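You operate a simulated robot arm through the tools that you are given. There is no shell and no other tool. Be economical: measure what you need, move in short steps, check, and stop when the job is done.

Carry out the task below with a simulated robot arm. There is one attempt and no reset: what you move stays moved.

TASK
Light the viewer and tint cup No 1 to the tile in its slot.
Fine: two strokes, blue ink for a blue tile, yellow ink for a green one; the cup waits unstirred on the mixing mat under the grey cover; viewer off. Set down upright: mixing cup one.

Only the result counts: the job must be done as asked and must still hold three seconds after the hand-in. Knocking over, shifting, dropping, spilling or breaking anything else fails it. A push-on lid holds only when it is set on centred and level and pressed home; a screw cap is set on level and turned clockwise until tight.

THE ROBOT
A 7-joint arm with a vacuum gripper, on a carriage that runs on a rail from [0.014, 2.163] to [-0.002, -0.317] (x, y) and turns from 140 to 472 degrees about z. Base frame: it is fixed where the carriage stands at the start and does not move with it; the origin is on the floor, on the carriage's upright axis, x ahead of it, y to its left, z up; the surface under the hand at the start is at about z = 0.88. Units: m, degrees, N and s.
With the tool pointing down near the work surface it reaches from about 0.34 to 0.74 m from the robot's upright axis, wherever it stands. Its first joint turns from -166.0 to 166.0 degrees. Places, roughly: grey cup cover (9x9x4 cm) [0.4, 0.4, 0.9]; hardener pump [0.8, 0.3, 1.2]; mixing mat [0.4, 0.2, 0.9]; thinner pump [0.8, 0.4, 1.2]; viewer button [0.8, -0.2, 0.9]; white pump [0.8, 0.2, 1.2]. Payload 1.06 kg.
Tool frame: the origin (TCP) lies in the middle of the cups' lips, and z points out of the cups. The gripper has 1 cup of 0.024 m across, covering 0.024 by 0.024 m (tool x, y); the bellows give 0.008 m. With the vacuum on, a cup seals on a smooth face that it is pressed against (1 to 4 N); it does not hold porous or soft things. The pull reaches 23 N.
Orientation is that of the tool frame in the base frame, as [roll, pitch, yaw] about the fixed x, y, z axes, in that order (R = Rz(yaw) Ry(pitch) Rx(roll)). With the cups facing straight down, the tool's x points along the base's -x, its y along +y and its z along -z.

THE INTERFACE
- The arm moves only by the tool play_rows. Its argument "steps" is one flat list of numbers, 7 for each row, row after row: the turn, a rotation vector about the tool's x, y, z in degrees, then the shift along the tool's x, y, z in m, then the vacuum: 1 switches it on, -1 off. In form: [wx, wy, wz, tx, ty, tz, suction, wx, wy, wz, tx, ty, tz, suction, ...]. A call has 1 to 8 rows; each row shifts and turns the commanded pose from where the row before left it, along the tool's axes as they then stand. Each row takes 0.2 s and may step no farther than 0.05 m and 8.6 degrees from the row before; otherwise, or with a gripper value out of range, the whole call is refused. Where a pose cannot be reached the arm comes as near as it can. A force on the tool above 60 N (or 10 N above the force at the start of the call, whichever is more), or a blocked arm, ends the call early, and 0.2 s more pass. The pull builds up within a second once a cup has sealed. Time passes only in rows, and 0.2 s behind the last, so rows that do not move give it time. It gives the time, the measured TCP pose, the force on the tool (base axes) and the pull of the vacuum at its end, in the units of the frame above (readings bear some noise), with the torque about the TCP (base axes, N m) and any sound that the robot's microphone picked up.
- Cameras (640 x 400 px; columns grow to the right, rows downward): "scene" is now at [0.0233, 0.1417, 1.5698]; the picture's right is [-0.10, -0.99, 0.00], its down [-0.66, 0.07, -0.75] and it looks along [0.75, -0.08, -0.66] (base axes); focal length 247 px, centre (320, 200). "wrist" rides on the gripper at [0.078, 0.019, -0.096] in the tool frame; the picture's right is [-0.23, 0.97, 0.00], its down [-0.71, -0.17, -0.69] and it looks along [-0.67, -0.16, 0.73] (tool axes); focal length 243 px, centre (320, 200). There is no depth. A picture from a camera that has moved, and an enlarged one, comes with that camera's place and axes in the base frame and with its lens.
- grab_frame(camera): a new picture of that camera. No time passes.
- move_column(by): slides the trunk up (or, below 0, down) by that many m; the arm and the scene camera ride with it, the base frame stays. It gives what a move gives, with no picture.
- drive_base(legs): drives the robot by 1 to 6 legs, each [ahead, left, turn to the left] in m, m and degrees, along the robot's own axes; the way and the turn of a leg run together, so that a leg with both is an arc; at most 1.5 m and 180 degrees a leg. The arm and the cameras ride along, it lands a little off, and it stops where it bumps. It keeps to its track: a leg is cut to what the track allows. It gives what a move gives.
- aim_head(pan, tilt): turns the head with the scene camera to pan (to the left, within 155 degrees either way) and tilt (down, from -29 to 69), counted from straight ahead of the robot. It gives what a move gives.
- close_up(camera, box): a new picture of the part [left, top, right, bottom] of that camera's present view, enlarged. No time passes.
- job_done(): hands the job in; it is judged then, once.

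Work in short steps. Places have to be worked out from the pictures, the camera data and where the tool is seen: move nearer, look again, correct. Check each grasp and each placing, and mend what went wrong. You have 120 turns and 82 pictures in all, those below and enlarged ones among them. Switch the vacuum off and draw the arm clear of the work before you hand the job in, unless the task says otherwise; then end with one line.

The tools are called after ">>>" as a command line: name --argument value ..., lists and objects as JSON in quotes. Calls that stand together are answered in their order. play_rows: Moves the arm, as the interface text tells. Its arguments: {"type":"object","properties":{"steps":{"type":"array"}},"required":["steps"]} The other tools are called the same way: move_column (by) slides the trunk up or down; drive_base (legs) drives the base; aim_head (pan, tilt) turns the head that bears the scene camera; grab_frame (camera) takes a picture; close_up (camera, box) takes an enlarged picture of a part of a camera's view; job_done () hands the job in.

At the start:

```text
t: 0.0
ee_pos: [0.3098, -0.0559, 1.4086]
ee_rot: [-180.0, 0.0, -179.9]
ft_force: [-0.1, -0.1, -0.6]
torque: [0.02, -0.02, -0.03]
pull: 0.1
trunk travel left (down, up): [-0.503, 0.087]
robot x, y, heading: [0.0016, -0.0043, -0.0]
head pan, tilt: [-5.9, 41.3]
```

scene: 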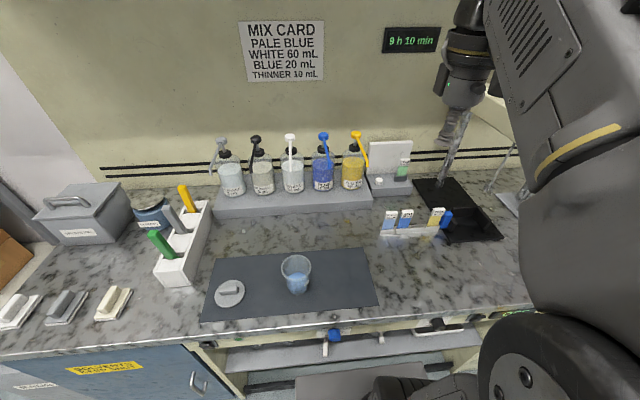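
wrist: 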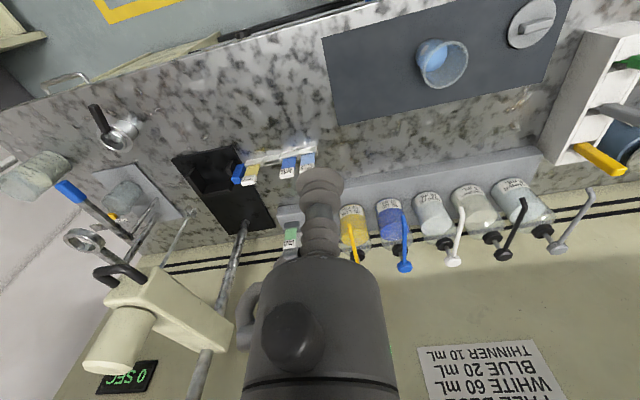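

The viewer is at the back right with a tile in it, and the cup and grey cover are on the mat. I'll enlarge both areas.

>>> close_up --camera "scene" --box '[350, 120, 530, 250]'

>>> close_up --camera "scene" --box '[200, 120, 380, 230]'

>>> close_up --camera "scene" --box '[190, 230, 390, 355]'

```text
3.08 times, centred on (440, 185) of scene
camera zoom: at [0.0233, 0.1417, 1.5698], right [-0.1, -0.99, 0.0], down [-0.66, 0.07, -0.75], along [0.75, -0.08, -0.66], focal length 760 px, centre (-49, 246)
```

zoom: 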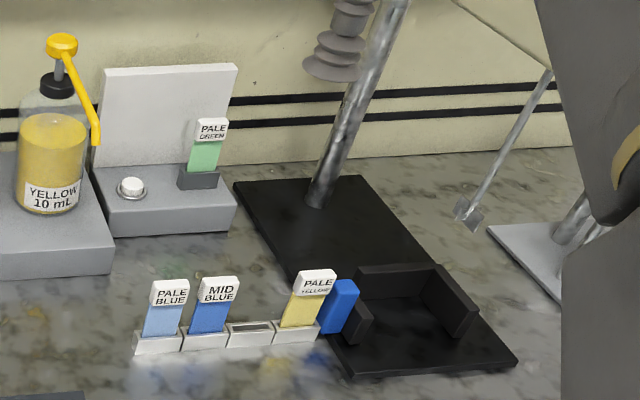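

```text
3.56 times, centred on (290, 175) of scene
camera zoom: at [0.0233, 0.1417, 1.5698], right [-0.1, -0.99, 0.0], down [-0.66, 0.07, -0.75], along [0.75, -0.08, -0.66], focal length 878 px, centre (427, 289)
```

zoom: 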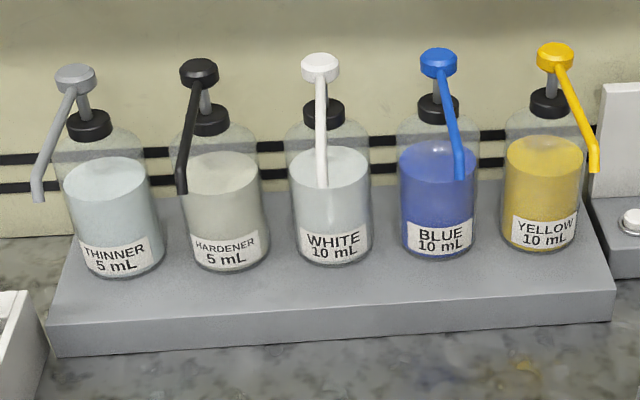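

```text
3.20 times, centred on (290, 292) of scene
camera zoom: at [0.0233, 0.1417, 1.5698], right [-0.1, -0.99, 0.0], down [-0.66, 0.07, -0.75], along [0.75, -0.08, -0.66], focal length 790 px, centre (416, -96)
```

zoom: 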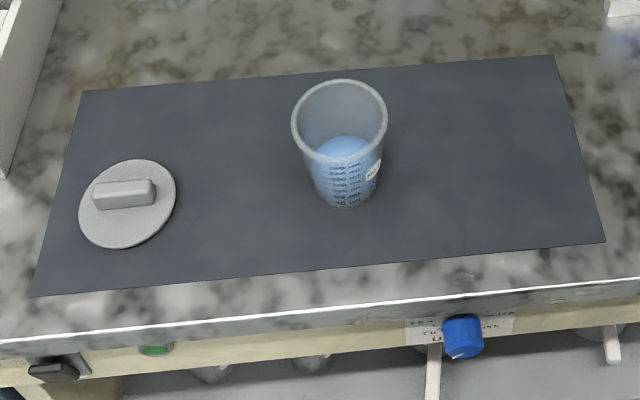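

The tile in the slot reads PALE GREEN, so it looks like yellow ink, and I'll confirm that once the viewer is lit. I put the yellow pump head at about (0.83, -0.075, 1.16) and the viewer button at about (0.84, -0.20, 0.93). I'll drive the base right a little and tilt the tool forward for the reach.

>>> drive_base --legs '[[0, -0.13, 0]]'

>>> play_rows --steps '[0, -8.5, 0, 0, 0, 0, -1, 0, -8.5, 0, 0, 0, 0, -1, 0, -8.5, 0, 0, 0, 0, -1, 0, -8.5, 0, 0, 0, 0, -1, 0, 0, 0, 0, 0, 0, -1]'

>>> grab_frame --camera "wrist"

>>> grab_frame --camera "scene"

```text
t: 1.3
ee_pos: [0.3104, -0.1878, 1.4078]
ee_rot: [180.0, -0.1, -180.0]
ft_force: [0.2, -0.1, 0.8]
torque: [0.01, 0.03, 0.0]
pull: 0.1
trunk travel left (down, up): [-0.503, 0.087]
robot x, y, heading: [-0.0016, -0.1317, 0.2]
head pan, tilt: [-5.9, 41.3]
```

```text
t: 2.5
ee_pos: [0.31, -0.1869, 1.4083]
ee_rot: [-180.0, 34.2, -179.9]
ft_force: [0.6, -0.4, 0.1]
torque: [-0.03, -0.02, 0.0]
pull: 0.1
trunk travel left (down, up): [-0.503, 0.087]
robot x, y, heading: [0.0003, -0.1334, -0.0]
head pan, tilt: [-5.9, 41.3]
```

```text
76 pictures are left
camera wrist: at [0.1925, -0.1682, 1.443], right [0.19, 0.97, 0.13], down [0.2, -0.17, 0.96], along [0.96, -0.16, -0.23], focal length 243 px, centre (320, 200)
```

wrist: 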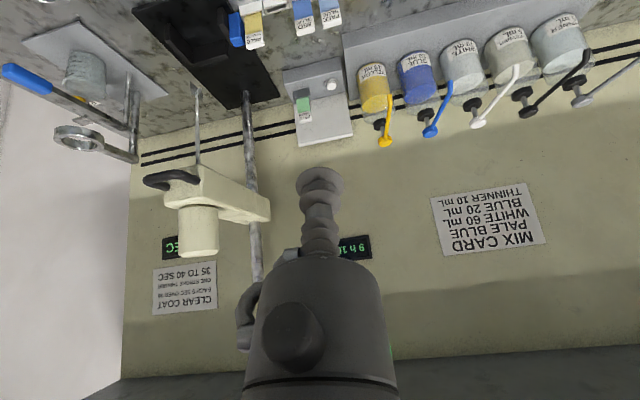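

```text
75 pictures are left
camera scene: at [0.0218, 0.0106, 1.5698], right [-0.1, -0.99, 0.0], down [-0.66, 0.07, -0.75], along [0.75, -0.08, -0.66], focal length 247 px, centre (320, 200)
```

scene: 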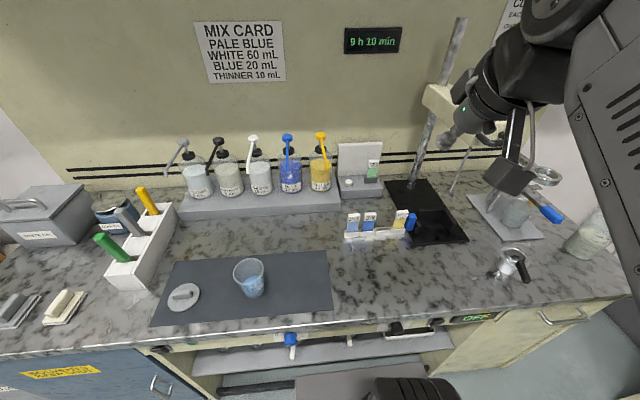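

The button triangulates to about (0.825, -0.195, 0.953) and the yellow head to (0.833, -0.075, 1.16). I'll enlarge the nozzles before moving.

>>> close_up --camera "wrist" --box '[270, 30, 430, 155]'

>>> close_up --camera "scene" --box '[260, 120, 400, 210]'

```text
3.20 times, centred on (350, 92) of wrist
camera zoom: at [0.1925, -0.1682, 1.443], right [0.19, 0.97, 0.13], down [0.2, -0.17, 0.96], along [0.96, -0.16, -0.23], focal length 776 px, centre (224, 544)
```

zoom: 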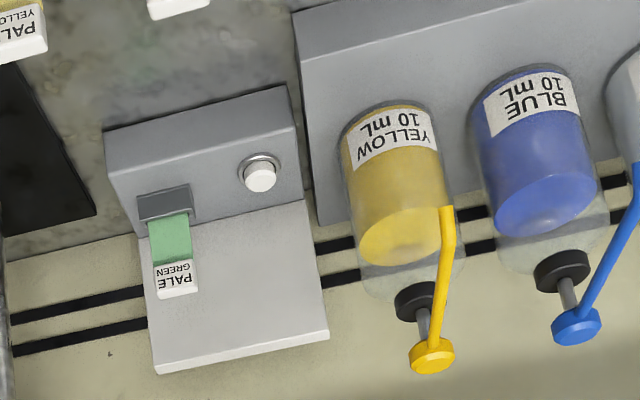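

```text
4.44 times, centred on (330, 165) of scene
camera zoom: at [0.0218, 0.0106, 1.5698], right [-0.1, -0.99, 0.0], down [-0.66, 0.07, -0.75], along [0.75, -0.08, -0.66], focal length 1098 px, centre (276, 356)
```

zoom: 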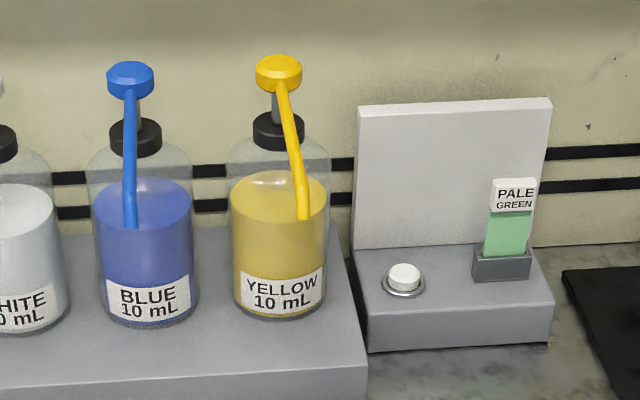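

The yellow spout tip is at about (0.65, -0.075, 1.143), so the cup can stand on the counter in front of the bottle stand. I'll move towards the viewer button with the tool tilted.

>>> play_rows --steps '[0, 0, 0, -0.012, -0.0006, 0.0408, -1, 0, 0, 0, -0.012, -0.0006, 0.0408, -1, 0, 0, 0, -0.012, -0.0006, 0.0408, -1, 0, 0, 0, -0.012, -0.0006, 0.0408, -1, 0, 0, 0, -0.012, -0.0006, 0.0408, -1, 0, 0, 0, -0.012, -0.0006, 0.0408, -1, 0, 0, 0, -0.012, -0.0006, 0.0408, -1]'

>>> play_rows --steps '[0, 0, 0, -0.012, -0.0006, 0.0408, -1, 0, 0, 0, -0.012, -0.0006, 0.0408, -1, 0, 0, 0, -0.012, -0.0006, 0.0408, -1, 0, 0, 0, -0.012, -0.0006, 0.0408, -1, 0, 0, 0, -0.012, -0.0006, 0.0408, -1, 0, 0, 0, -0.012, -0.0006, 0.0408, -1, 0, 0, 0, -0.012, -0.0006, 0.0408, -1, 0, 0, 0, 0, 0, 0, -1]'

>>> grab_frame --camera "wrist"

>>> grab_frame --camera "scene"

```text
t: 4.1
ee_pos: [0.5394, -0.1903, 1.2176]
ee_rot: [-180.0, 34.0, -179.9]
ft_force: [-0.1, 0.0, -0.2]
torque: [0.01, -0.01, 0.03]
pull: 0.0
trunk travel left (down, up): [-0.503, 0.087]
robot x, y, heading: [0.0018, -0.1304, 0.3]
head pan, tilt: [-5.9, 41.3]
```

```text
t: 5.9
ee_pos: [0.7688, -0.1945, 1.0266]
ee_rot: [180.0, 34.0, -179.9]
ft_force: [-0.1, 0.0, 0.2]
torque: [-0.02, 0.01, 0.01]
pull: 0.1
trunk travel left (down, up): [-0.503, 0.087]
robot x, y, heading: [-0.0018, -0.131, -0.1]
head pan, tilt: [-5.9, 41.3]
```

```text
72 pictures are left
camera wrist: at [0.652, -0.1761, 1.0627], right [0.19, 0.97, 0.13], down [0.2, -0.17, 0.96], along [0.96, -0.16, -0.23], focal length 243 px, centre (320, 200)
```

wrist: 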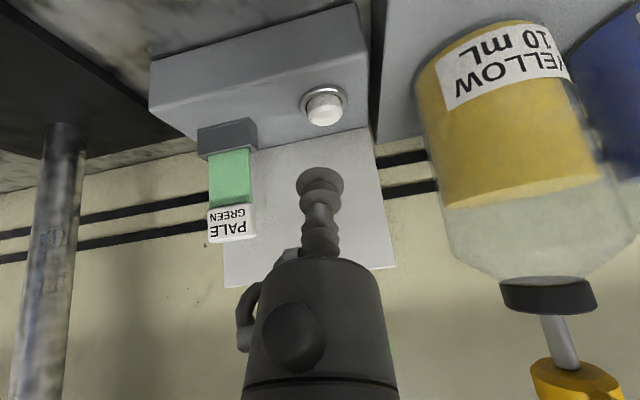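

```text
71 pictures are left
camera scene: at [0.0228, 0.0106, 1.5698], right [-0.1, -0.99, 0.0], down [-0.66, 0.07, -0.75], along [0.75, -0.08, -0.66], focal length 247 px, centre (320, 200)
```

scene: 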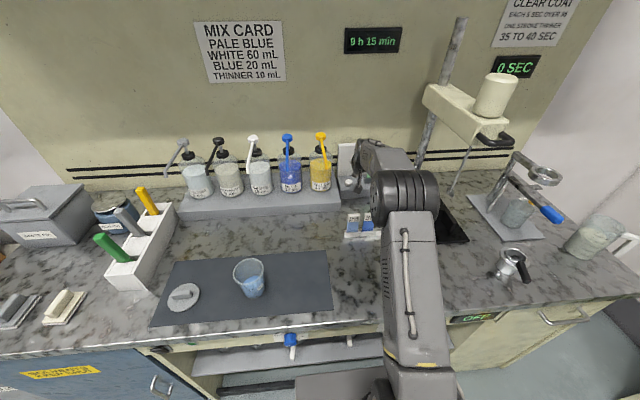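

The button agrees with the estimate at about (0.820, -0.191). I'll move over it, then press down in small steps.

>>> play_rows --steps '[0, 0, 0, -0.0075, 0.0015, 0.0353, -1, 0, 0, 0, -0.0074, 0.0015, 0.0353, -1, 0, 0, 0, 0.0028, 0, 0.0041, -1, 0, 0, 0, 0.0028, 0, 0.0041, -1, 0, 0, 0, 0.0028, 0, 0.0041, -1, 0, 0, 0, 0, 0, 0, -1]'

>>> grab_frame --camera "wrist"

```text
t: 7.3
ee_pos: [0.8199, -0.1919, 0.9638]
ee_rot: [180.0, 33.9, -179.9]
ft_force: [0.6, 0.0, -0.3]
torque: [0.02, -0.02, 0.02]
pull: 0.0
trunk travel left (down, up): [-0.503, 0.087]
robot x, y, heading: [-0.0005, -0.1312, 0.1]
head pan, tilt: [-5.9, 41.3]
```

```text
70 pictures are left
camera wrist: at [0.7024, -0.1722, 0.9997], right [0.19, 0.97, 0.13], down [0.2, -0.17, 0.96], along [0.96, -0.16, -0.23], focal length 243 px, centre (320, 200)
```

wrist: 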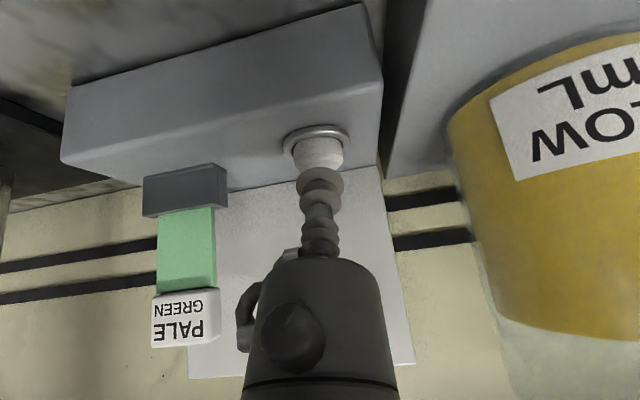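

The cup is just above the button, a few mm too far. I'll shift back slightly and press.

>>> play_rows --steps '[0, 0, 0, 0.0066, 0.003, -0.0006, -1, 0, 0, 0, 0.0022, 0, 0.0033, -1, 0, 0, 0, 0.0022, 0, 0.0033, -1, 0, 0, 0, 0.0022, 0, 0.0033, -1, 0, 0, 0, 0.0022, 0, 0.0033, -1]'

>>> grab_frame --camera "wrist"

```text
t: 8.5
ee_pos: [0.8154, -0.1885, 0.9434]
ee_rot: [180.0, 34.0, -179.9]
ft_force: [-0.9, 0.2, -0.1]
torque: [-0.01, 0.02, 0.03]
pull: 0.1
trunk travel left (down, up): [-0.503, 0.087]
robot x, y, heading: [-0.0018, -0.1315, -0.1]
head pan, tilt: [-5.9, 41.3]
```

```text
69 pictures are left
camera wrist: at [0.6967, -0.1697, 0.9802], right [0.19, 0.97, 0.13], down [0.2, -0.17, 0.96], along [0.96, -0.16, -0.23], focal length 243 px, centre (320, 200)
```

wrist: 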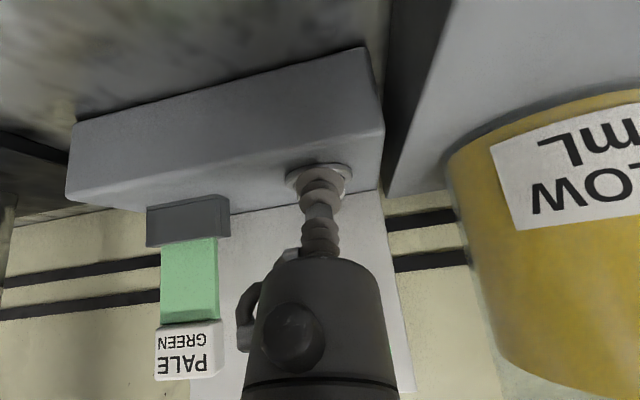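

Nearly touching, with no force yet. I'll keep pressing in 3 mm steps.

>>> play_rows --steps '[0, 0, 0, 0.0017, 0, 0.0025, -1, 0, 0, 0, 0.0017, 0, 0.0025, -1, 0, 0, 0, 0.0017, 0, 0.0025, -1, 0, 0, 0, 0, 0, 0, -1]'

>>> grab_frame --camera "wrist"

```text
t: 9.5
ee_pos: [0.8147, -0.1886, 0.9364]
ee_rot: [179.9, 34.0, -179.9]
ft_force: [-0.9, 0.7, 0.7]
torque: [0.04, -0.01, -0.02]
pull: 0.1
trunk travel left (down, up): [-0.503, 0.087]
robot x, y, heading: [0.0006, -0.1344, 0.2]
head pan, tilt: [-5.9, 41.3]
```

```text
68 pictures are left
camera wrist: at [0.6973, -0.1696, 0.9709], right [0.19, 0.97, 0.13], down [0.2, -0.17, 0.96], along [0.96, -0.16, -0.23], focal length 243 px, centre (320, 200)
```

wrist: 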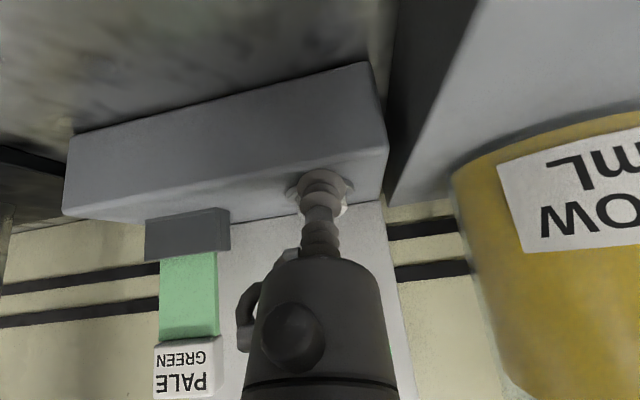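

The lip has slipped down just in front of the button, whose cap shows behind it. I'll raise, go 15 mm further forward and press again.

>>> play_rows --steps '[0, 0, 0, -0.0169, 0, -0.0248, -1, 0, 0, 0, -0.0133, 0.001, 0.009, -1, 0, 0, 0, 0.0034, 0, 0.005, -1, 0, 0, 0, 0, 0, 0, -1]'

>>> grab_frame --camera "wrist"

```text
t: 10.5
ee_pos: [0.8315, -0.1874, 0.9591]
ee_rot: [-180.0, 34.0, -179.9]
ft_force: [0.4, 0.2, 0.4]
torque: [-0.04, -0.01, 0.03]
pull: 0.1
trunk travel left (down, up): [-0.503, 0.087]
robot x, y, heading: [-0.0012, -0.1327, -0.1]
head pan, tilt: [-5.9, 41.3]
```

```text
67 pictures are left
camera wrist: at [0.7132, -0.169, 0.9942], right [0.19, 0.97, 0.13], down [0.2, -0.17, 0.96], along [0.96, -0.16, -0.23], focal length 243 px, centre (320, 200)
```

wrist: 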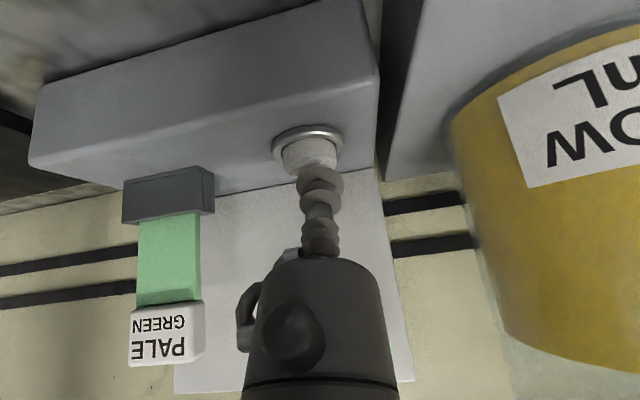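

The button is about 5 mm to the -y side. I'll correct that and press.

>>> play_rows --steps '[0, 0, 0, 0, -0.0045, 0, -1, 0, 0, 0, 0.0028, 0, 0.0041, -1, 0, 0, 0, 0.0028, 0, 0.0041, -1, 0, 0, 0, 0.0017, 0, 0.0025, -1, 0, 0, 0, 0.0017, 0, 0.0025, -1, 0, 0, 0, 0, 0, 0, -1]'

>>> grab_frame --camera "wrist"

```text
t: 11.9
ee_pos: [0.8315, -0.193, 0.945]
ee_rot: [180.0, 34.1, -179.8]
ft_force: [-0.6, -0.1, 1.7]
torque: [0.0, -0.01, 0.02]
pull: 0.1
trunk travel left (down, up): [-0.503, 0.087]
robot x, y, heading: [-0.0014, -0.131, 0.0]
head pan, tilt: [-5.9, 41.3]
```

```text
66 pictures are left
camera wrist: at [0.7132, -0.1732, 0.9789], right [0.19, 0.97, 0.13], down [0.2, -0.17, 0.96], along [0.96, -0.16, -0.23], focal length 243 px, centre (320, 200)
```

wrist: 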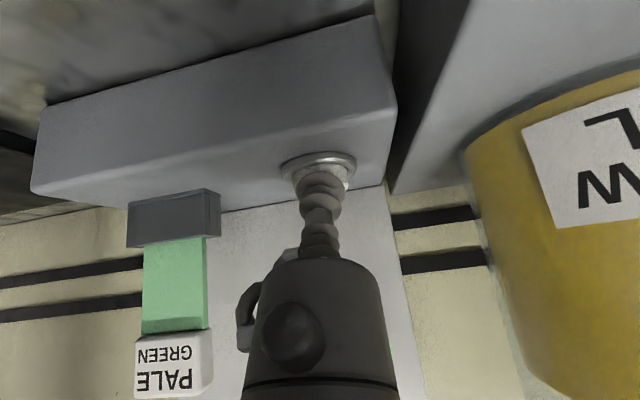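

Contact has begun at 1.7 N, though the viewer isn't lit yet. I'll press on in small steps.

>>> play_rows --steps '[0, 0, 0, 0.0011, 0, 0.0017, -1, 0, 0, 0, 0.0011, 0, 0.0017, -1, 0, 0, 0, 0.0011, 0, 0.0017, -1]'

>>> play_rows --steps '[0, 0, 0, 0.0011, 0, 0.0017, -1, 0, 0, 0, 0.0011, 0, 0.0017, -1]'

>>> grab_frame --camera "wrist"

```text
t: 12.7
ee_pos: [0.8311, -0.193, 0.9376]
ee_rot: [180.0, 34.1, -179.9]
ft_force: [-0.9, -0.6, 3.8]
torque: [0.03, 0.04, 0.02]
pull: 0.2
trunk travel left (down, up): [-0.503, 0.087]
robot x, y, heading: [0.0032, -0.1292, -0.0]
head pan, tilt: [-5.9, 41.3]
heard: click
```

```text
t: 13.3
ee_pos: [0.8301, -0.1919, 0.9344]
ee_rot: [180.0, 34.1, -179.8]
ft_force: [-0.1, 0.3, 6.5]
torque: [0.05, 0.02, -0.01]
pull: 0.1
trunk travel left (down, up): [-0.503, 0.087]
robot x, y, heading: [0.0017, -0.1296, -0.0]
head pan, tilt: [-5.9, 41.3]
```

```text
65 pictures are left
camera wrist: at [0.7127, -0.1726, 0.9694], right [0.19, 0.97, 0.13], down [0.2, -0.17, 0.96], along [0.96, -0.16, -0.23], focal length 243 px, centre (320, 200)
```

wrist: 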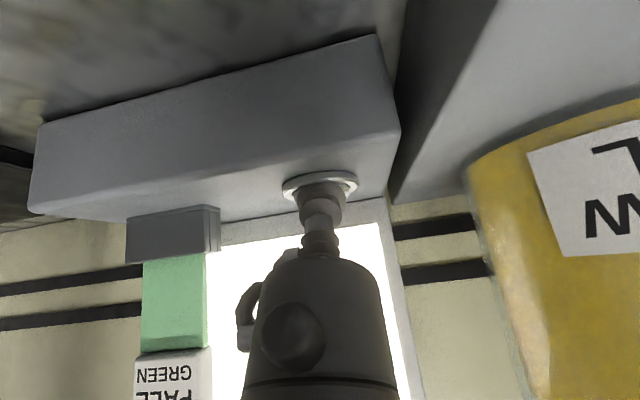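

A click and the panel lit up. I'll raise clear and look at the lit tile.

>>> play_rows --steps '[0, 0, 0, -0.0056, 0, -0.0083, -1, 0, 0, 0, -0.0169, 0, -0.0248, -1, 0, 0, 0, -0.0169, 0, -0.0248, -1, 0, 0, 0, -0.0169, 0, -0.0248, -1]'

>>> grab_frame --camera "wrist"

```text
t: 14.3
ee_pos: [0.8314, -0.1916, 1.0345]
ee_rot: [-180.0, 33.9, -179.9]
ft_force: [-0.1, 0.3, 0.3]
torque: [0.01, 0.0, -0.03]
pull: 0.1
trunk travel left (down, up): [-0.503, 0.087]
robot x, y, heading: [-0.0009, -0.1293, 0.2]
head pan, tilt: [-5.9, 41.3]
```

```text
64 pictures are left
camera wrist: at [0.7128, -0.1728, 1.0689], right [0.19, 0.97, 0.13], down [0.2, -0.17, 0.96], along [0.96, -0.16, -0.23], focal length 243 px, centre (320, 200)
```

wrist: 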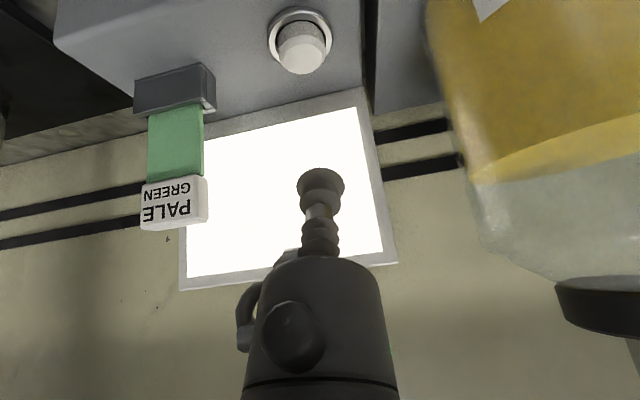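

The lit tile is pale green, so it's two strokes of yellow. I'll retreat upwards and then inspect the cup.

>>> play_rows --steps '[0, 0, 0, 0.017, 0, -0.0388, -1, 0, 0, 0, 0.017, 0, -0.0388, -1, 0, 0, 0, 0.017, 0, -0.0388, -1, 0, 0, 0, 0.017, 0, -0.0388, -1, 0, 0, 0, 0.017, 0, -0.0388, -1, 0, 0, 0, 0.017, 0, -0.0388, -1]'

>>> play_rows --steps '[0, 0, 0, 0.017, 0, -0.0388, -1, 0, 0, 0, 0.017, 0, -0.0388, -1, 0, 0, 0, 0.017, 0, -0.0388, -1, 0, 0, 0, 0.017, 0, -0.0388, -1, 0, 0, 0, 0.017, 0, -0.0388, -1, 0, 0, 0, 0.017, 0, -0.0388, -1]'

>>> close_up --camera "scene" --box '[210, 245, 290, 310]'

>>> close_up --camera "scene" --box '[155, 265, 215, 325]'

```text
t: 15.7
ee_pos: [0.6178, -0.1908, 1.1697]
ee_rot: [179.9, 34.0, -179.9]
ft_force: [-0.5, 0.3, 0.0]
torque: [0.02, 0.01, 0.01]
pull: 0.0
trunk travel left (down, up): [-0.503, 0.087]
robot x, y, heading: [-0.0037, -0.1329, 0.0]
head pan, tilt: [-5.9, 41.3]
```

```text
t: 17.1
ee_pos: [0.401, -0.1917, 1.3048]
ee_rot: [180.0, 34.0, -179.9]
ft_force: [-0.2, 0.3, -0.6]
torque: [-0.02, 0.0, 0.0]
pull: 0.1
trunk travel left (down, up): [-0.503, 0.087]
robot x, y, heading: [-0.0019, -0.133, 0.3]
head pan, tilt: [-5.9, 41.3]
```

```text
6.15 times, centred on (250, 278) of scene
camera zoom: at [0.0221, 0.0106, 1.5698], right [-0.1, -0.99, 0.0], down [-0.66, 0.07, -0.75], along [0.75, -0.08, -0.66], focal length 1520 px, centre (751, -277)
```

zoom: 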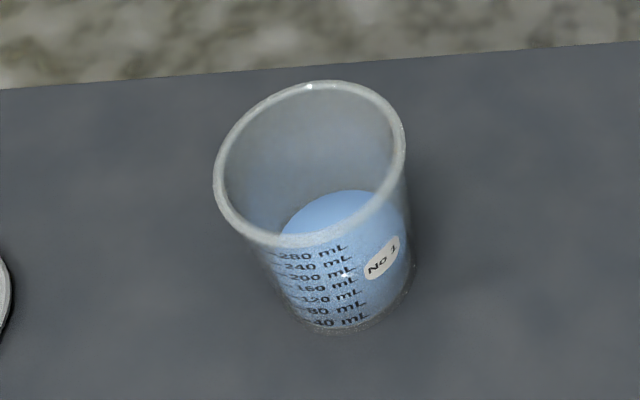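

```text
6.67 times, centred on (185, 295) of scene
camera zoom: at [0.0221, 0.0106, 1.5698], right [-0.1, -0.99, 0.0], down [-0.66, 0.07, -0.75], along [0.75, -0.08, -0.66], focal length 1647 px, centre (1220, -433)
```

zoom: 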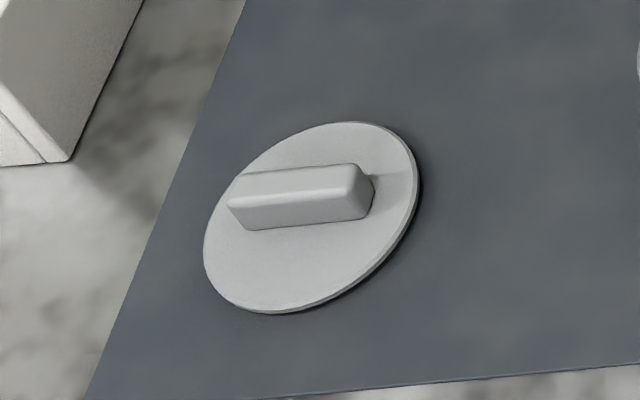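

The cup is "No 1", centred near (0.413, 0.164), with its rim at about z = 0.98 and its label facing (-0.5, -0.85). I'll grip its -y side with the tool horizontal and the camera on top. First I untilt and roll the tool at height.

>>> play_rows --steps '[0, 8.5, 0, 0, 0, 0, -1, 0, 8.5, 0, 0, 0, 0, -1, 0, 8.5, 0, 0, 0, 0, -1, 0, 8.5, 0, 0, 0, 0, -1, 0, 0, 8.2, 0, 0, 0, -1, 0, 0, 8.2, 0, 0, 0, -1, 0, 0, 8.2, 0, 0, 0, -1, 0, 0, 8.2, 0, 0, 0, -1]'

>>> play_rows --steps '[0, 0, 8.2, 0, 0, 0, -1, 0, 0, 8.2, 0, 0, 0, -1, 0, 0, 8.2, 0, 0, 0, -1, 0, 0, 8.2, 0, 0, 0, -1, 0, 0, 8.2, 0, 0, 0, -1, 0, 0, 8.2, 0, 0, 0, -1, 0, 0, 8, 0, 0, 0, -1]'

>>> play_rows --steps '[0, 0, 0, 0.045, 0, 0, -1, 0, 0, 0, 0.045, 0, 0, -1, 0, 0, 0, 0.045, 0, 0, -1, 0, 0, 0, 0.045, 0, 0, -1, 0, 0, 0, 0.045, 0, 0, -1, 0, 0, 0, 0.045, 0, 0, -1, 0, 0, 0, 0.045, 0, 0, -1]'

>>> drive_base --legs '[[0, -0.18, 0]]'

```text
t: 18.9
ee_pos: [0.402, -0.1934, 1.3043]
ee_rot: [-180.0, 0.1, 147.2]
ft_force: [0.8, -0.6, 0.7]
torque: [0.02, 0.02, -0.01]
pull: 0.1
trunk travel left (down, up): [-0.503, 0.087]
robot x, y, heading: [-0.0024, -0.1321, -0.1]
head pan, tilt: [-5.9, 41.3]
```

```text
t: 20.5
ee_pos: [0.4023, -0.1932, 1.3049]
ee_rot: [180.0, 0.1, 89.9]
ft_force: [0.0, 0.0, -0.2]
torque: [-0.01, 0.0, 0.0]
pull: 0.1
trunk travel left (down, up): [-0.503, 0.087]
robot x, y, heading: [0.0003, -0.1277, -0.2]
head pan, tilt: [-5.9, 41.3]
```

```text
t: 22.1
ee_pos: [0.4022, 0.1214, 1.3029]
ee_rot: [-180.0, 0.0, 90.0]
ft_force: [-0.1, -0.6, -0.2]
torque: [0.0, 0.01, 0.03]
pull: 0.1
trunk travel left (down, up): [-0.503, 0.087]
robot x, y, heading: [0.0007, -0.1325, 0.3]
head pan, tilt: [-5.9, 41.3]
```

```text
t: 23.6
ee_pos: [0.4021, -0.0569, 1.3025]
ee_rot: [-180.0, 0.0, 90.0]
ft_force: [-0.7, 0.0, 0.6]
torque: [-0.01, -0.01, 0.02]
pull: 0.0
trunk travel left (down, up): [-0.503, 0.087]
robot x, y, heading: [-0.0042, -0.3122, 0.0]
head pan, tilt: [-5.9, 41.3]
```

Now I tilt the tool to horizontal, pointing +y, still at height.

>>> play_rows --steps '[0, 8.2, 0, 0, 0, 0, -1, 0, 8.2, 0, 0, 0, 0, -1, 0, 8.2, 0, 0, 0, 0, -1, 0, 8.2, 0, 0, 0, 0, -1, 0, 8.2, 0, 0, 0, 0, -1, 0, 8.2, 0, 0, 0, 0, -1]'

>>> play_rows --steps '[0, 8.2, 0, 0, 0, 0, -1, 0, 8.2, 0, 0, 0, 0, -1, 0, 8.2, 0, 0, 0, 0, -1, 0, 8.2, 0, 0, 0, 0, -1, 0, 8, 0, 0, 0, 0, -1, 0, 0, 0, 0, 0, 0, -1]'

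>>> grab_frame --camera "wrist"

>>> grab_frame --camera "scene"

```text
t: 25.0
ee_pos: [0.4022, -0.0578, 1.3025]
ee_rot: [179.8, -49.4, 90.2]
ft_force: [0.0, -0.2, -0.3]
torque: [0.0, 0.0, -0.01]
pull: 0.1
trunk travel left (down, up): [-0.503, 0.087]
robot x, y, heading: [-0.0005, -0.311, 0.3]
head pan, tilt: [-5.9, 41.3]
```

```text
t: 26.4
ee_pos: [0.4022, -0.057, 1.3012]
ee_rot: [13.6, -89.9, -103.5]
ft_force: [-0.5, 0.2, -0.6]
torque: [-0.01, 0.0, 0.03]
pull: 0.1
trunk travel left (down, up): [-0.503, 0.087]
robot x, y, heading: [0.0014, -0.3087, -0.1]
head pan, tilt: [-5.9, 41.3]
```

```text
61 pictures are left
camera wrist: at [0.422, -0.1527, 1.3804], right [0.97, 0.0, -0.23], down [-0.17, -0.68, -0.71], along [-0.16, 0.73, -0.66], focal length 243 px, centre (320, 200)
```

wrist: 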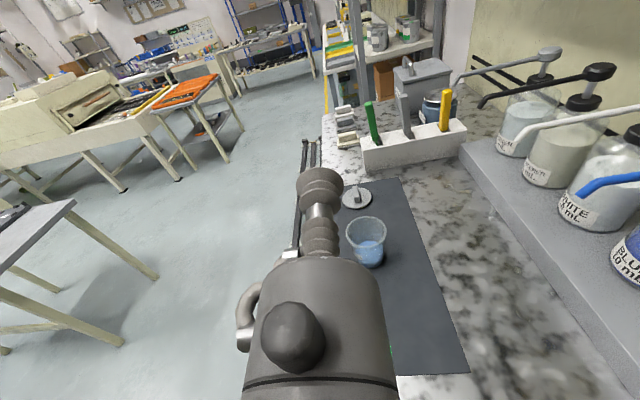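

```text
60 pictures are left
camera scene: at [0.0212, -0.1683, 1.5698], right [-0.1, -0.99, 0.0], down [-0.66, 0.07, -0.75], along [0.75, -0.08, -0.66], focal length 247 px, centre (320, 200)
```

scene: 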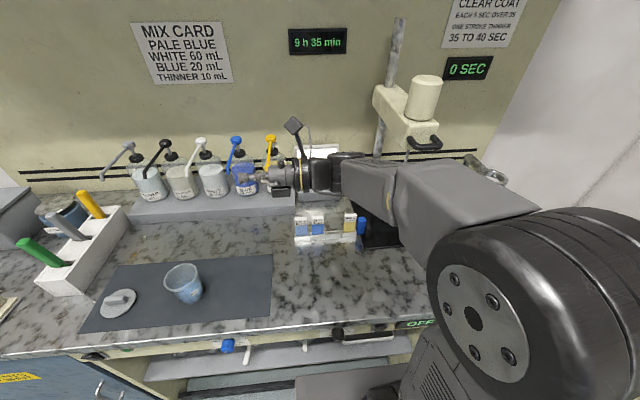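

The tool is horizontal, pointing +y with the camera above. I'll lower it in stages beside the cup and watch the arm's clearance.

>>> play_rows --steps '[0, 0, 0, -0.045, 0.002, 0.008, -1, 0, 0, 0, -0.045, 0.002, 0.008, -1, 0, 0, 0, -0.045, 0.002, 0.008, -1, 0, 0, 0, -0.045, 0.002, 0.008, -1, 0, 0, 0, -0.045, 0.003, 0.008, -1]'

>>> grab_frame --camera "wrist"

>>> grab_frame --camera "scene"

```text
t: 27.6
ee_pos: [0.4152, -0.0177, 1.0752]
ee_rot: [73.9, -90.0, -163.9]
ft_force: [-0.4, -0.6, 0.4]
torque: [-0.01, 0.0, -0.04]
pull: 0.1
trunk travel left (down, up): [-0.503, 0.087]
robot x, y, heading: [-0.0044, -0.3068, 0.4]
head pan, tilt: [-5.9, 41.3]
```

```text
59 pictures are left
camera wrist: at [0.4344, -0.112, 1.1536], right [0.97, 0.0, -0.23], down [-0.17, -0.69, -0.71], along [-0.16, 0.73, -0.67], focal length 243 px, centre (320, 200)
```

wrist: 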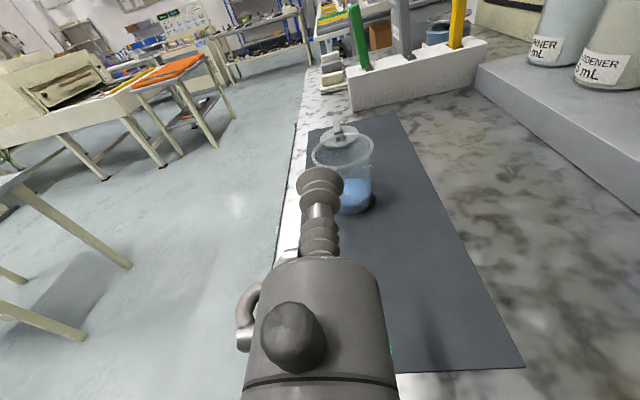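

```text
58 pictures are left
camera scene: at [0.021, -0.1682, 1.5699], right [-0.1, -0.99, 0.0], down [-0.66, 0.07, -0.75], along [0.75, -0.08, -0.66], focal length 247 px, centre (320, 200)
```

scene: 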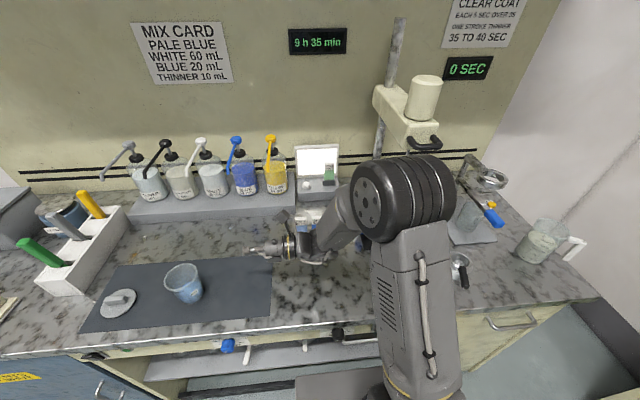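

The cup now measures about (0.420, 0.166) and the arm is clear of the rack. I'll go down to grasp height, staying short of the cup.

>>> play_rows --steps '[0, 0, 0, -0.0433, 0.001, 0.015, -1, 0, 0, 0, -0.0433, 0.001, 0.015, -1, 0, 0, 0, -0.0433, 0.001, 0.015, -1, 0, 0, 0, 0, 0, 0.02, -1, 0, 0, 0, 0, 0, 0, -1]'

>>> grab_frame --camera "wrist"

>>> grab_frame --camera "scene"

```text
t: 28.8
ee_pos: [0.4171, 0.05, 0.9496]
ee_rot: [-143.9, -90.0, 54.1]
ft_force: [0.7, 0.9, -0.7]
torque: [-0.04, 0.04, 0.01]
pull: 0.2
trunk travel left (down, up): [-0.503, 0.087]
robot x, y, heading: [0.0003, -0.3111, 0.1]
head pan, tilt: [-5.9, 41.3]
```

```text
57 pictures are left
camera wrist: at [0.4365, -0.046, 1.0269], right [0.97, 0.0, -0.23], down [-0.17, -0.68, -0.71], along [-0.16, 0.73, -0.67], focal length 243 px, centre (320, 200)
```

wrist: 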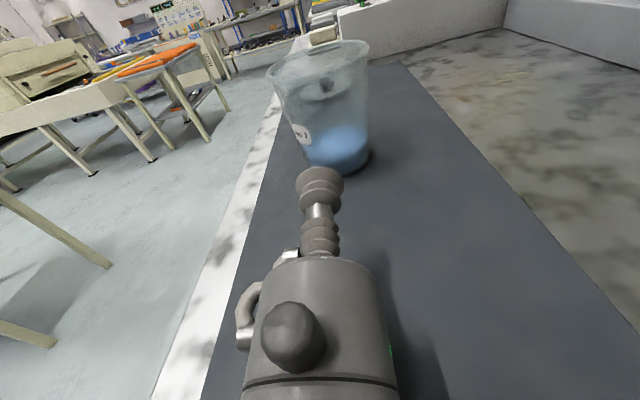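

```text
56 pictures are left
camera scene: at [0.0209, -0.1682, 1.5698], right [-0.1, -0.99, 0.0], down [-0.66, 0.07, -0.75], along [0.75, -0.08, -0.66], focal length 247 px, centre (320, 200)
```

scene: 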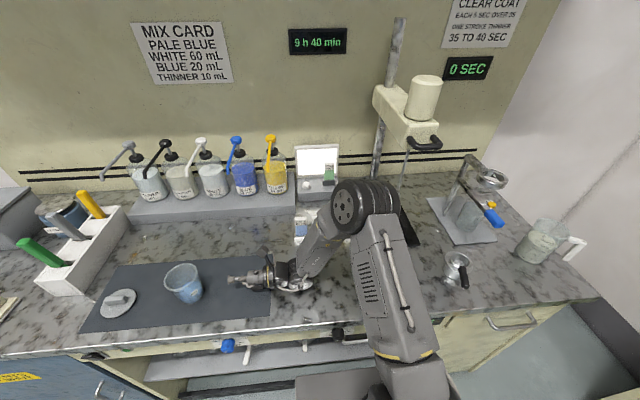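

The cup is at (0.4225, 0.167), with its label off to the left of the contact point. I'll align in x, advance with the vacuum on, then take small steps.

>>> play_rows --steps '[0, 0, 0, 0, 0.005, 0.03, 1, 0, 0, 0, 0, 0, 0.03, 1, 0, 0, 0, 0, 0, 0.008, 1, 0, 0, 0, 0, 0, 0.004, 1, 0, 0, 0, 0, 0, 0.002, 1, 0, 0, 0, 0, 0, 0, 1]'

>>> grab_frame --camera "wrist"

```text
t: 30.2
ee_pos: [0.4214, 0.1209, 0.9495]
ee_rot: [21.1, -89.9, -110.9]
ft_force: [0.0, 0.2, -0.1]
torque: [-0.01, 0.02, 0.01]
pull: 0.1
trunk travel left (down, up): [-0.503, 0.087]
robot x, y, heading: [-0.0018, -0.3148, 0.2]
head pan, tilt: [-5.9, 41.3]
```

```text
55 pictures are left
camera wrist: at [0.4415, 0.026, 1.0268], right [0.97, 0.0, -0.23], down [-0.17, -0.68, -0.71], along [-0.16, 0.73, -0.67], focal length 243 px, centre (320, 200)
```

wrist: 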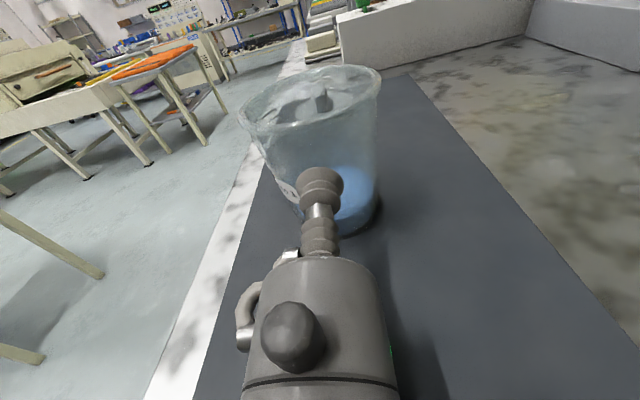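

Not touching yet. I'll continue in 2 mm steps.

>>> play_rows --steps '[0, 0, 0, 0, 0, 0.002, 1, 0, 0, 0, 0, 0, 0.002, 1, 0, 0, 0, 0, 0, 0.002, 1, 0, 0, 0, 0, 0, 0, 1]'

>>> play_rows --steps '[0, 0, 0, 0, 0, 0.002, 1, 0, 0, 0, 0, 0, 0.002, 1, 0, 0, 0, 0, 0, 0, 1]'

```text
t: 31.2
ee_pos: [0.421, 0.1279, 0.9497]
ee_rot: [-147.3, -90.0, 57.4]
ft_force: [0.0, 0.3, 0.5]
torque: [-0.01, -0.02, -0.01]
pull: 0.2
trunk travel left (down, up): [-0.503, 0.087]
robot x, y, heading: [-0.0001, -0.3086, 0.1]
head pan, tilt: [-5.9, 41.3]
```

```text
t: 32.0
ee_pos: [0.4208, 0.1318, 0.948]
ee_rot: [27.9, -90.0, -117.8]
ft_force: [0.5, 0.0, 2.6]
torque: [0.11, -0.06, 0.0]
pull: 23.0
trunk travel left (down, up): [-0.503, 0.087]
robot x, y, heading: [-0.0009, -0.3085, 0.2]
head pan, tilt: [-5.9, 41.3]
```

Sealed, with the pull at 23 N. I'll lift gently.

>>> play_rows --steps '[0, 0, 0, 0.005, 0, 0, 1, 0, 0, 0, 0.01, 0, 0, 1, 0, 0, 0, 0.01, 0, 0, 1, 0, 0, 0, 0.01, 0, 0, 1, 0, 0, 0, 0, 0, 0, 1]'

>>> grab_frame --camera "wrist"

>>> close_up --camera "scene" --box '[80, 220, 340, 350]'

```text
t: 33.2
ee_pos: [0.4213, 0.1305, 0.9831]
ee_rot: [-159.2, -90.0, 69.2]
ft_force: [-0.5, 0.3, -0.3]
torque: [-0.03, -0.01, 0.0]
pull: 22.6
trunk travel left (down, up): [-0.503, 0.087]
robot x, y, heading: [-0.0007, -0.3124, 0.1]
head pan, tilt: [-5.9, 41.3]
```

```text
54 pictures are left
camera wrist: at [0.4408, 0.0361, 1.0614], right [0.97, 0.0, -0.23], down [-0.17, -0.68, -0.71], along [-0.16, 0.73, -0.67], focal length 243 px, centre (320, 200)
```

wrist: 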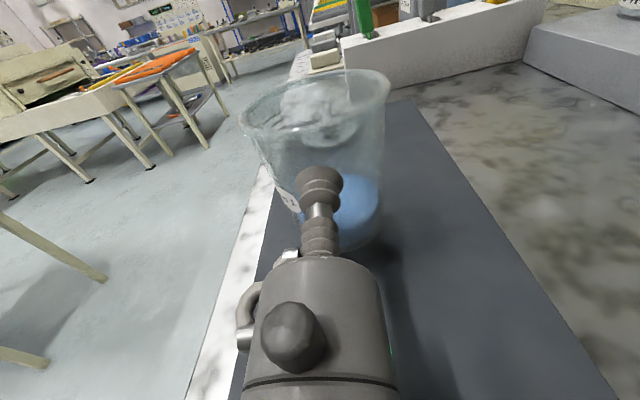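

```text
2.46 times, centred on (210, 285) of scene
camera zoom: at [0.021, -0.1682, 1.5698], right [-0.1, -0.99, 0.0], down [-0.66, 0.07, -0.75], along [0.75, -0.08, -0.66], focal length 608 px, centre (591, -9)
```

zoom: 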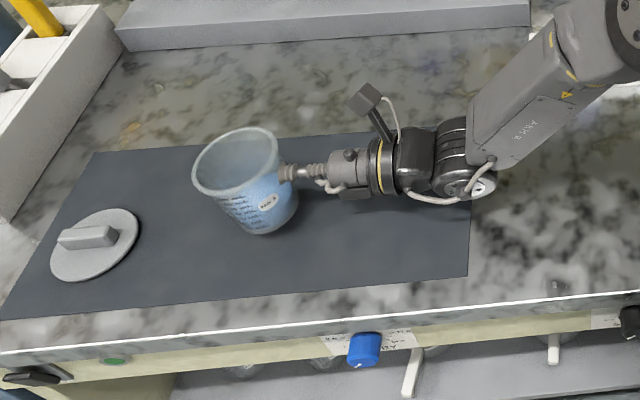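

The cup is lifted and steady. I'll now swing the tool from +y to +x while carrying the cup towards the yellow spout, slowly and level.

>>> play_rows --steps '[-5, 0, 0, 0.003, 0.0106, -0.0114, 1, -5, 0, 0, 0.003, 0.0115, -0.0104, 1, -5, 0, 0, 0.003, 0.0124, -0.0094, 1, -5, 0, 0, 0.003, 0.0132, -0.0083, 1, -5, 0, 0, 0.003, 0.0139, -0.0071, 1, -5, 0, 0, 0.003, 0.0144, -0.0058, 1]'

>>> play_rows --steps '[-5, 0, 0, 0, 0.0149, -0.0046, 1, -5, 0, 0, 0, 0.0152, -0.0032, 1, -5, 0, 0, 0, 0.0154, -0.0019, 1, -5, 0, 0, 0, 0.0156, -0.0006, 1, -5, 0, 0, 0, 0.0155, 0.0008, 1, -5, 0, 0, 0, 0.0154, 0.0022, 1]'

>>> grab_frame --camera "wrist"

>>> grab_frame --camera "scene"

```text
t: 34.6
ee_pos: [0.4846, 0.0619, 1.0012]
ee_rot: [49.2, -90.0, -169.3]
ft_force: [0.1, -0.8, -0.9]
torque: [-0.02, 0.0, -0.04]
pull: 22.4
trunk travel left (down, up): [-0.503, 0.087]
robot x, y, heading: [-0.0052, -0.3094, 0.0]
head pan, tilt: [-5.9, 41.3]
```

```text
t: 36.0
ee_pos: [0.5487, -0.0048, 1.003]
ee_rot: [0.9, -89.9, -151.0]
ft_force: [-0.2, 0.0, -1.2]
torque: [-0.02, 0.02, -0.04]
pull: 23.2
trunk travel left (down, up): [-0.503, 0.087]
robot x, y, heading: [-0.0013, -0.3106, -0.0]
head pan, tilt: [-5.9, 41.3]
```

```text
52 pictures are left
camera wrist: at [0.4766, -0.0698, 1.0807], right [0.49, -0.84, -0.24], down [-0.68, -0.19, -0.71], along [0.55, 0.5, -0.66], focal length 243 px, centre (320, 200)
```

wrist: 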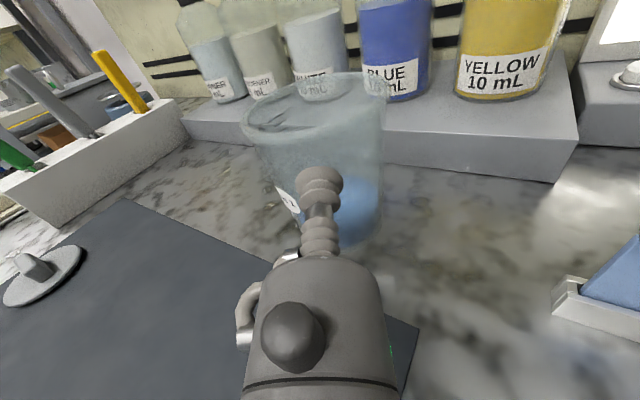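

```text
51 pictures are left
camera scene: at [0.0211, -0.1677, 1.57], right [-0.1, -0.99, 0.0], down [-0.66, 0.07, -0.75], along [0.75, -0.08, -0.66], focal length 247 px, centre (320, 200)
```

scene: 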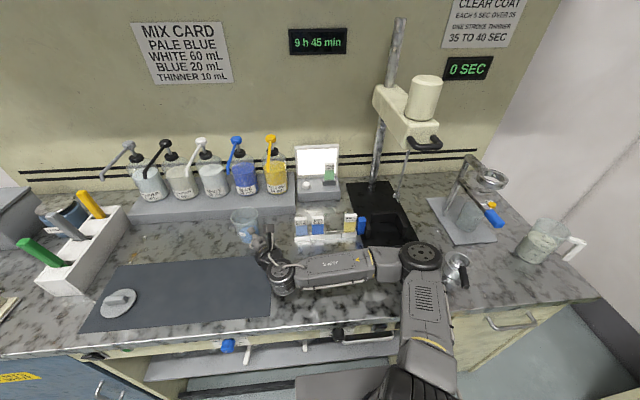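

All clear: the forearm runs well in front of the rack. I'll complete the swing to +x.

>>> play_rows --steps '[-5, 0, 0, 0, 0.0152, 0.0035, 1, -5, 0, 0, 0, 0.0148, 0.0048, 1, -5, 0, 0, 0, 0.0143, 0.0061, 1, -5, 0, 0, 0, 0.0137, 0.0072, 1, -5, 0, 0, 0, 0.013, 0.0084, 1, -5, 0, 0, 0, 0.0123, 0.0096, 1, 0, 0, 0, 0, 0, 0, 1]'

>>> grab_frame --camera "wrist"

>>> grab_frame --camera "scene"

```text
t: 37.6
ee_pos: [0.6126, -0.0728, 1.0003]
ee_rot: [-67.9, -89.9, -112.2]
ft_force: [1.2, 0.6, -2.0]
torque: [0.0, -0.03, -0.03]
pull: 23.2
trunk travel left (down, up): [-0.503, 0.087]
robot x, y, heading: [-0.0003, -0.3089, 0.3]
head pan, tilt: [-5.9, 41.3]
```

```text
50 pictures are left
camera wrist: at [0.5168, -0.0925, 1.0785], right [0.0, -0.97, -0.24], down [-0.68, 0.17, -0.71], along [0.73, 0.16, -0.67], focal length 243 px, centre (320, 200)
```

wrist: 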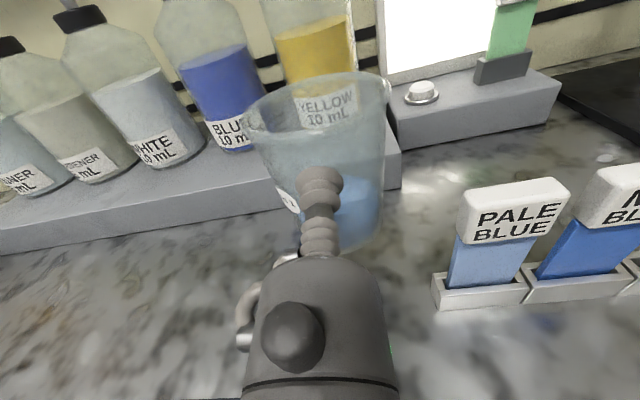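

```text
49 pictures are left
camera scene: at [0.0212, -0.1682, 1.5698], right [-0.1, -0.99, 0.0], down [-0.66, 0.07, -0.75], along [0.75, -0.08, -0.66], focal length 247 px, centre (320, 200)
```

scene: 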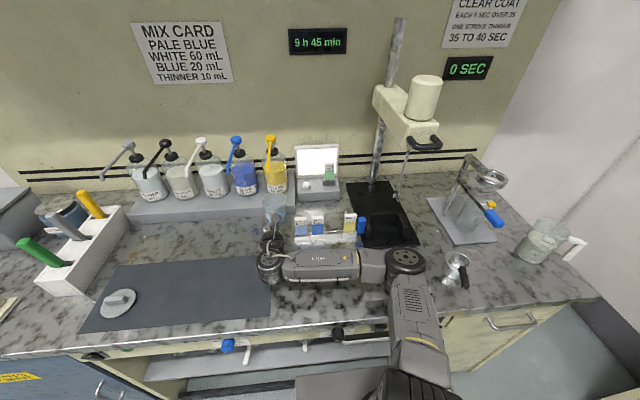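

The cup should be near (0.648, -0.073). I'll enlarge the scene view to check the spout against the cup rim.

>>> close_up --camera "scene" --box '[230, 120, 330, 250]'

```text
3.08 times, centred on (280, 185) of scene
camera zoom: at [0.0212, -0.1682, 1.5698], right [-0.1, -0.99, 0.0], down [-0.66, 0.07, -0.75], along [0.75, -0.08, -0.66], focal length 760 px, centre (443, 246)
```

zoom: 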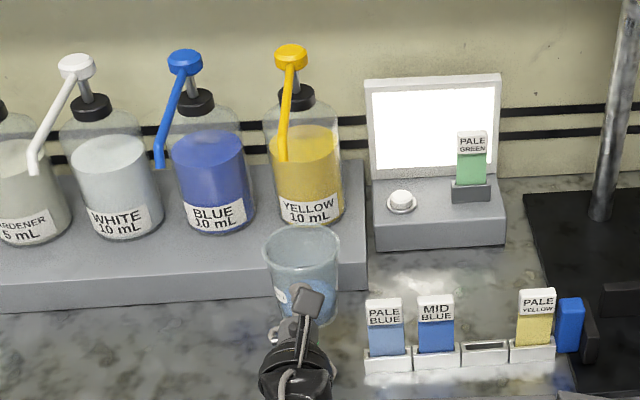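

Triangulating again puts the spout tip at (0.664, -0.076, 1.133) and the cup at about (0.645, -0.080). I'll shift forward 18 mm and left 4 mm, then lower.

>>> play_rows --steps '[0, 0, 0, 0, -0.002, 0.009, 1, 0, 0, 0, 0, -0.002, 0.009, 1, 0, 0, 0, -0.015, 0, 0, 1, 0, 0, 0, -0.015, 0, 0, 1, 0, 0, 0, -0.012, 0, 0, 1, 0, 0, 0, -0.006, 0, 0, 1, 0, 0, 0, 0, 0, 0, 1]'

>>> grab_frame --camera "wrist"

>>> close_up --camera "scene" --box '[230, 120, 330, 250]'

```text
t: 39.2
ee_pos: [0.6288, -0.0689, 0.9539]
ee_rot: [-60.9, -90.0, -119.1]
ft_force: [0.3, 0.0, -1.5]
torque: [0.0, 0.04, 0.03]
pull: 22.9
trunk travel left (down, up): [-0.503, 0.087]
robot x, y, heading: [-0.0017, -0.3115, -0.0]
head pan, tilt: [-5.9, 41.3]
```

```text
47 pictures are left
camera wrist: at [0.5344, -0.0866, 1.0313], right [0.0, -0.97, -0.24], down [-0.69, 0.17, -0.71], along [0.73, 0.16, -0.67], focal length 243 px, centre (320, 200)
```

wrist: 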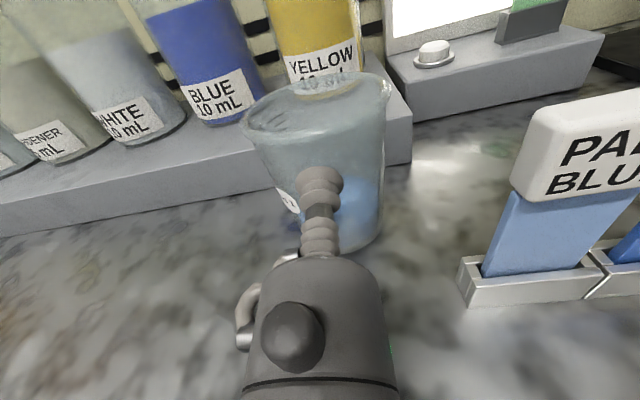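

```text
3.08 times, centred on (280, 185) of scene
camera zoom: at [0.0212, -0.1682, 1.5698], right [-0.1, -0.99, 0.0], down [-0.66, 0.07, -0.75], along [0.75, -0.08, -0.66], focal length 760 px, centre (443, 246)
```

zoom: 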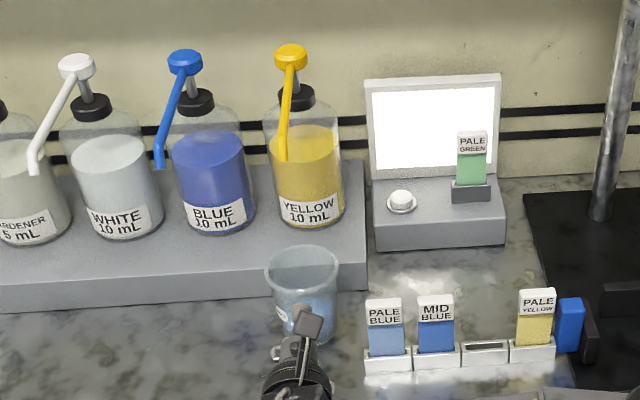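

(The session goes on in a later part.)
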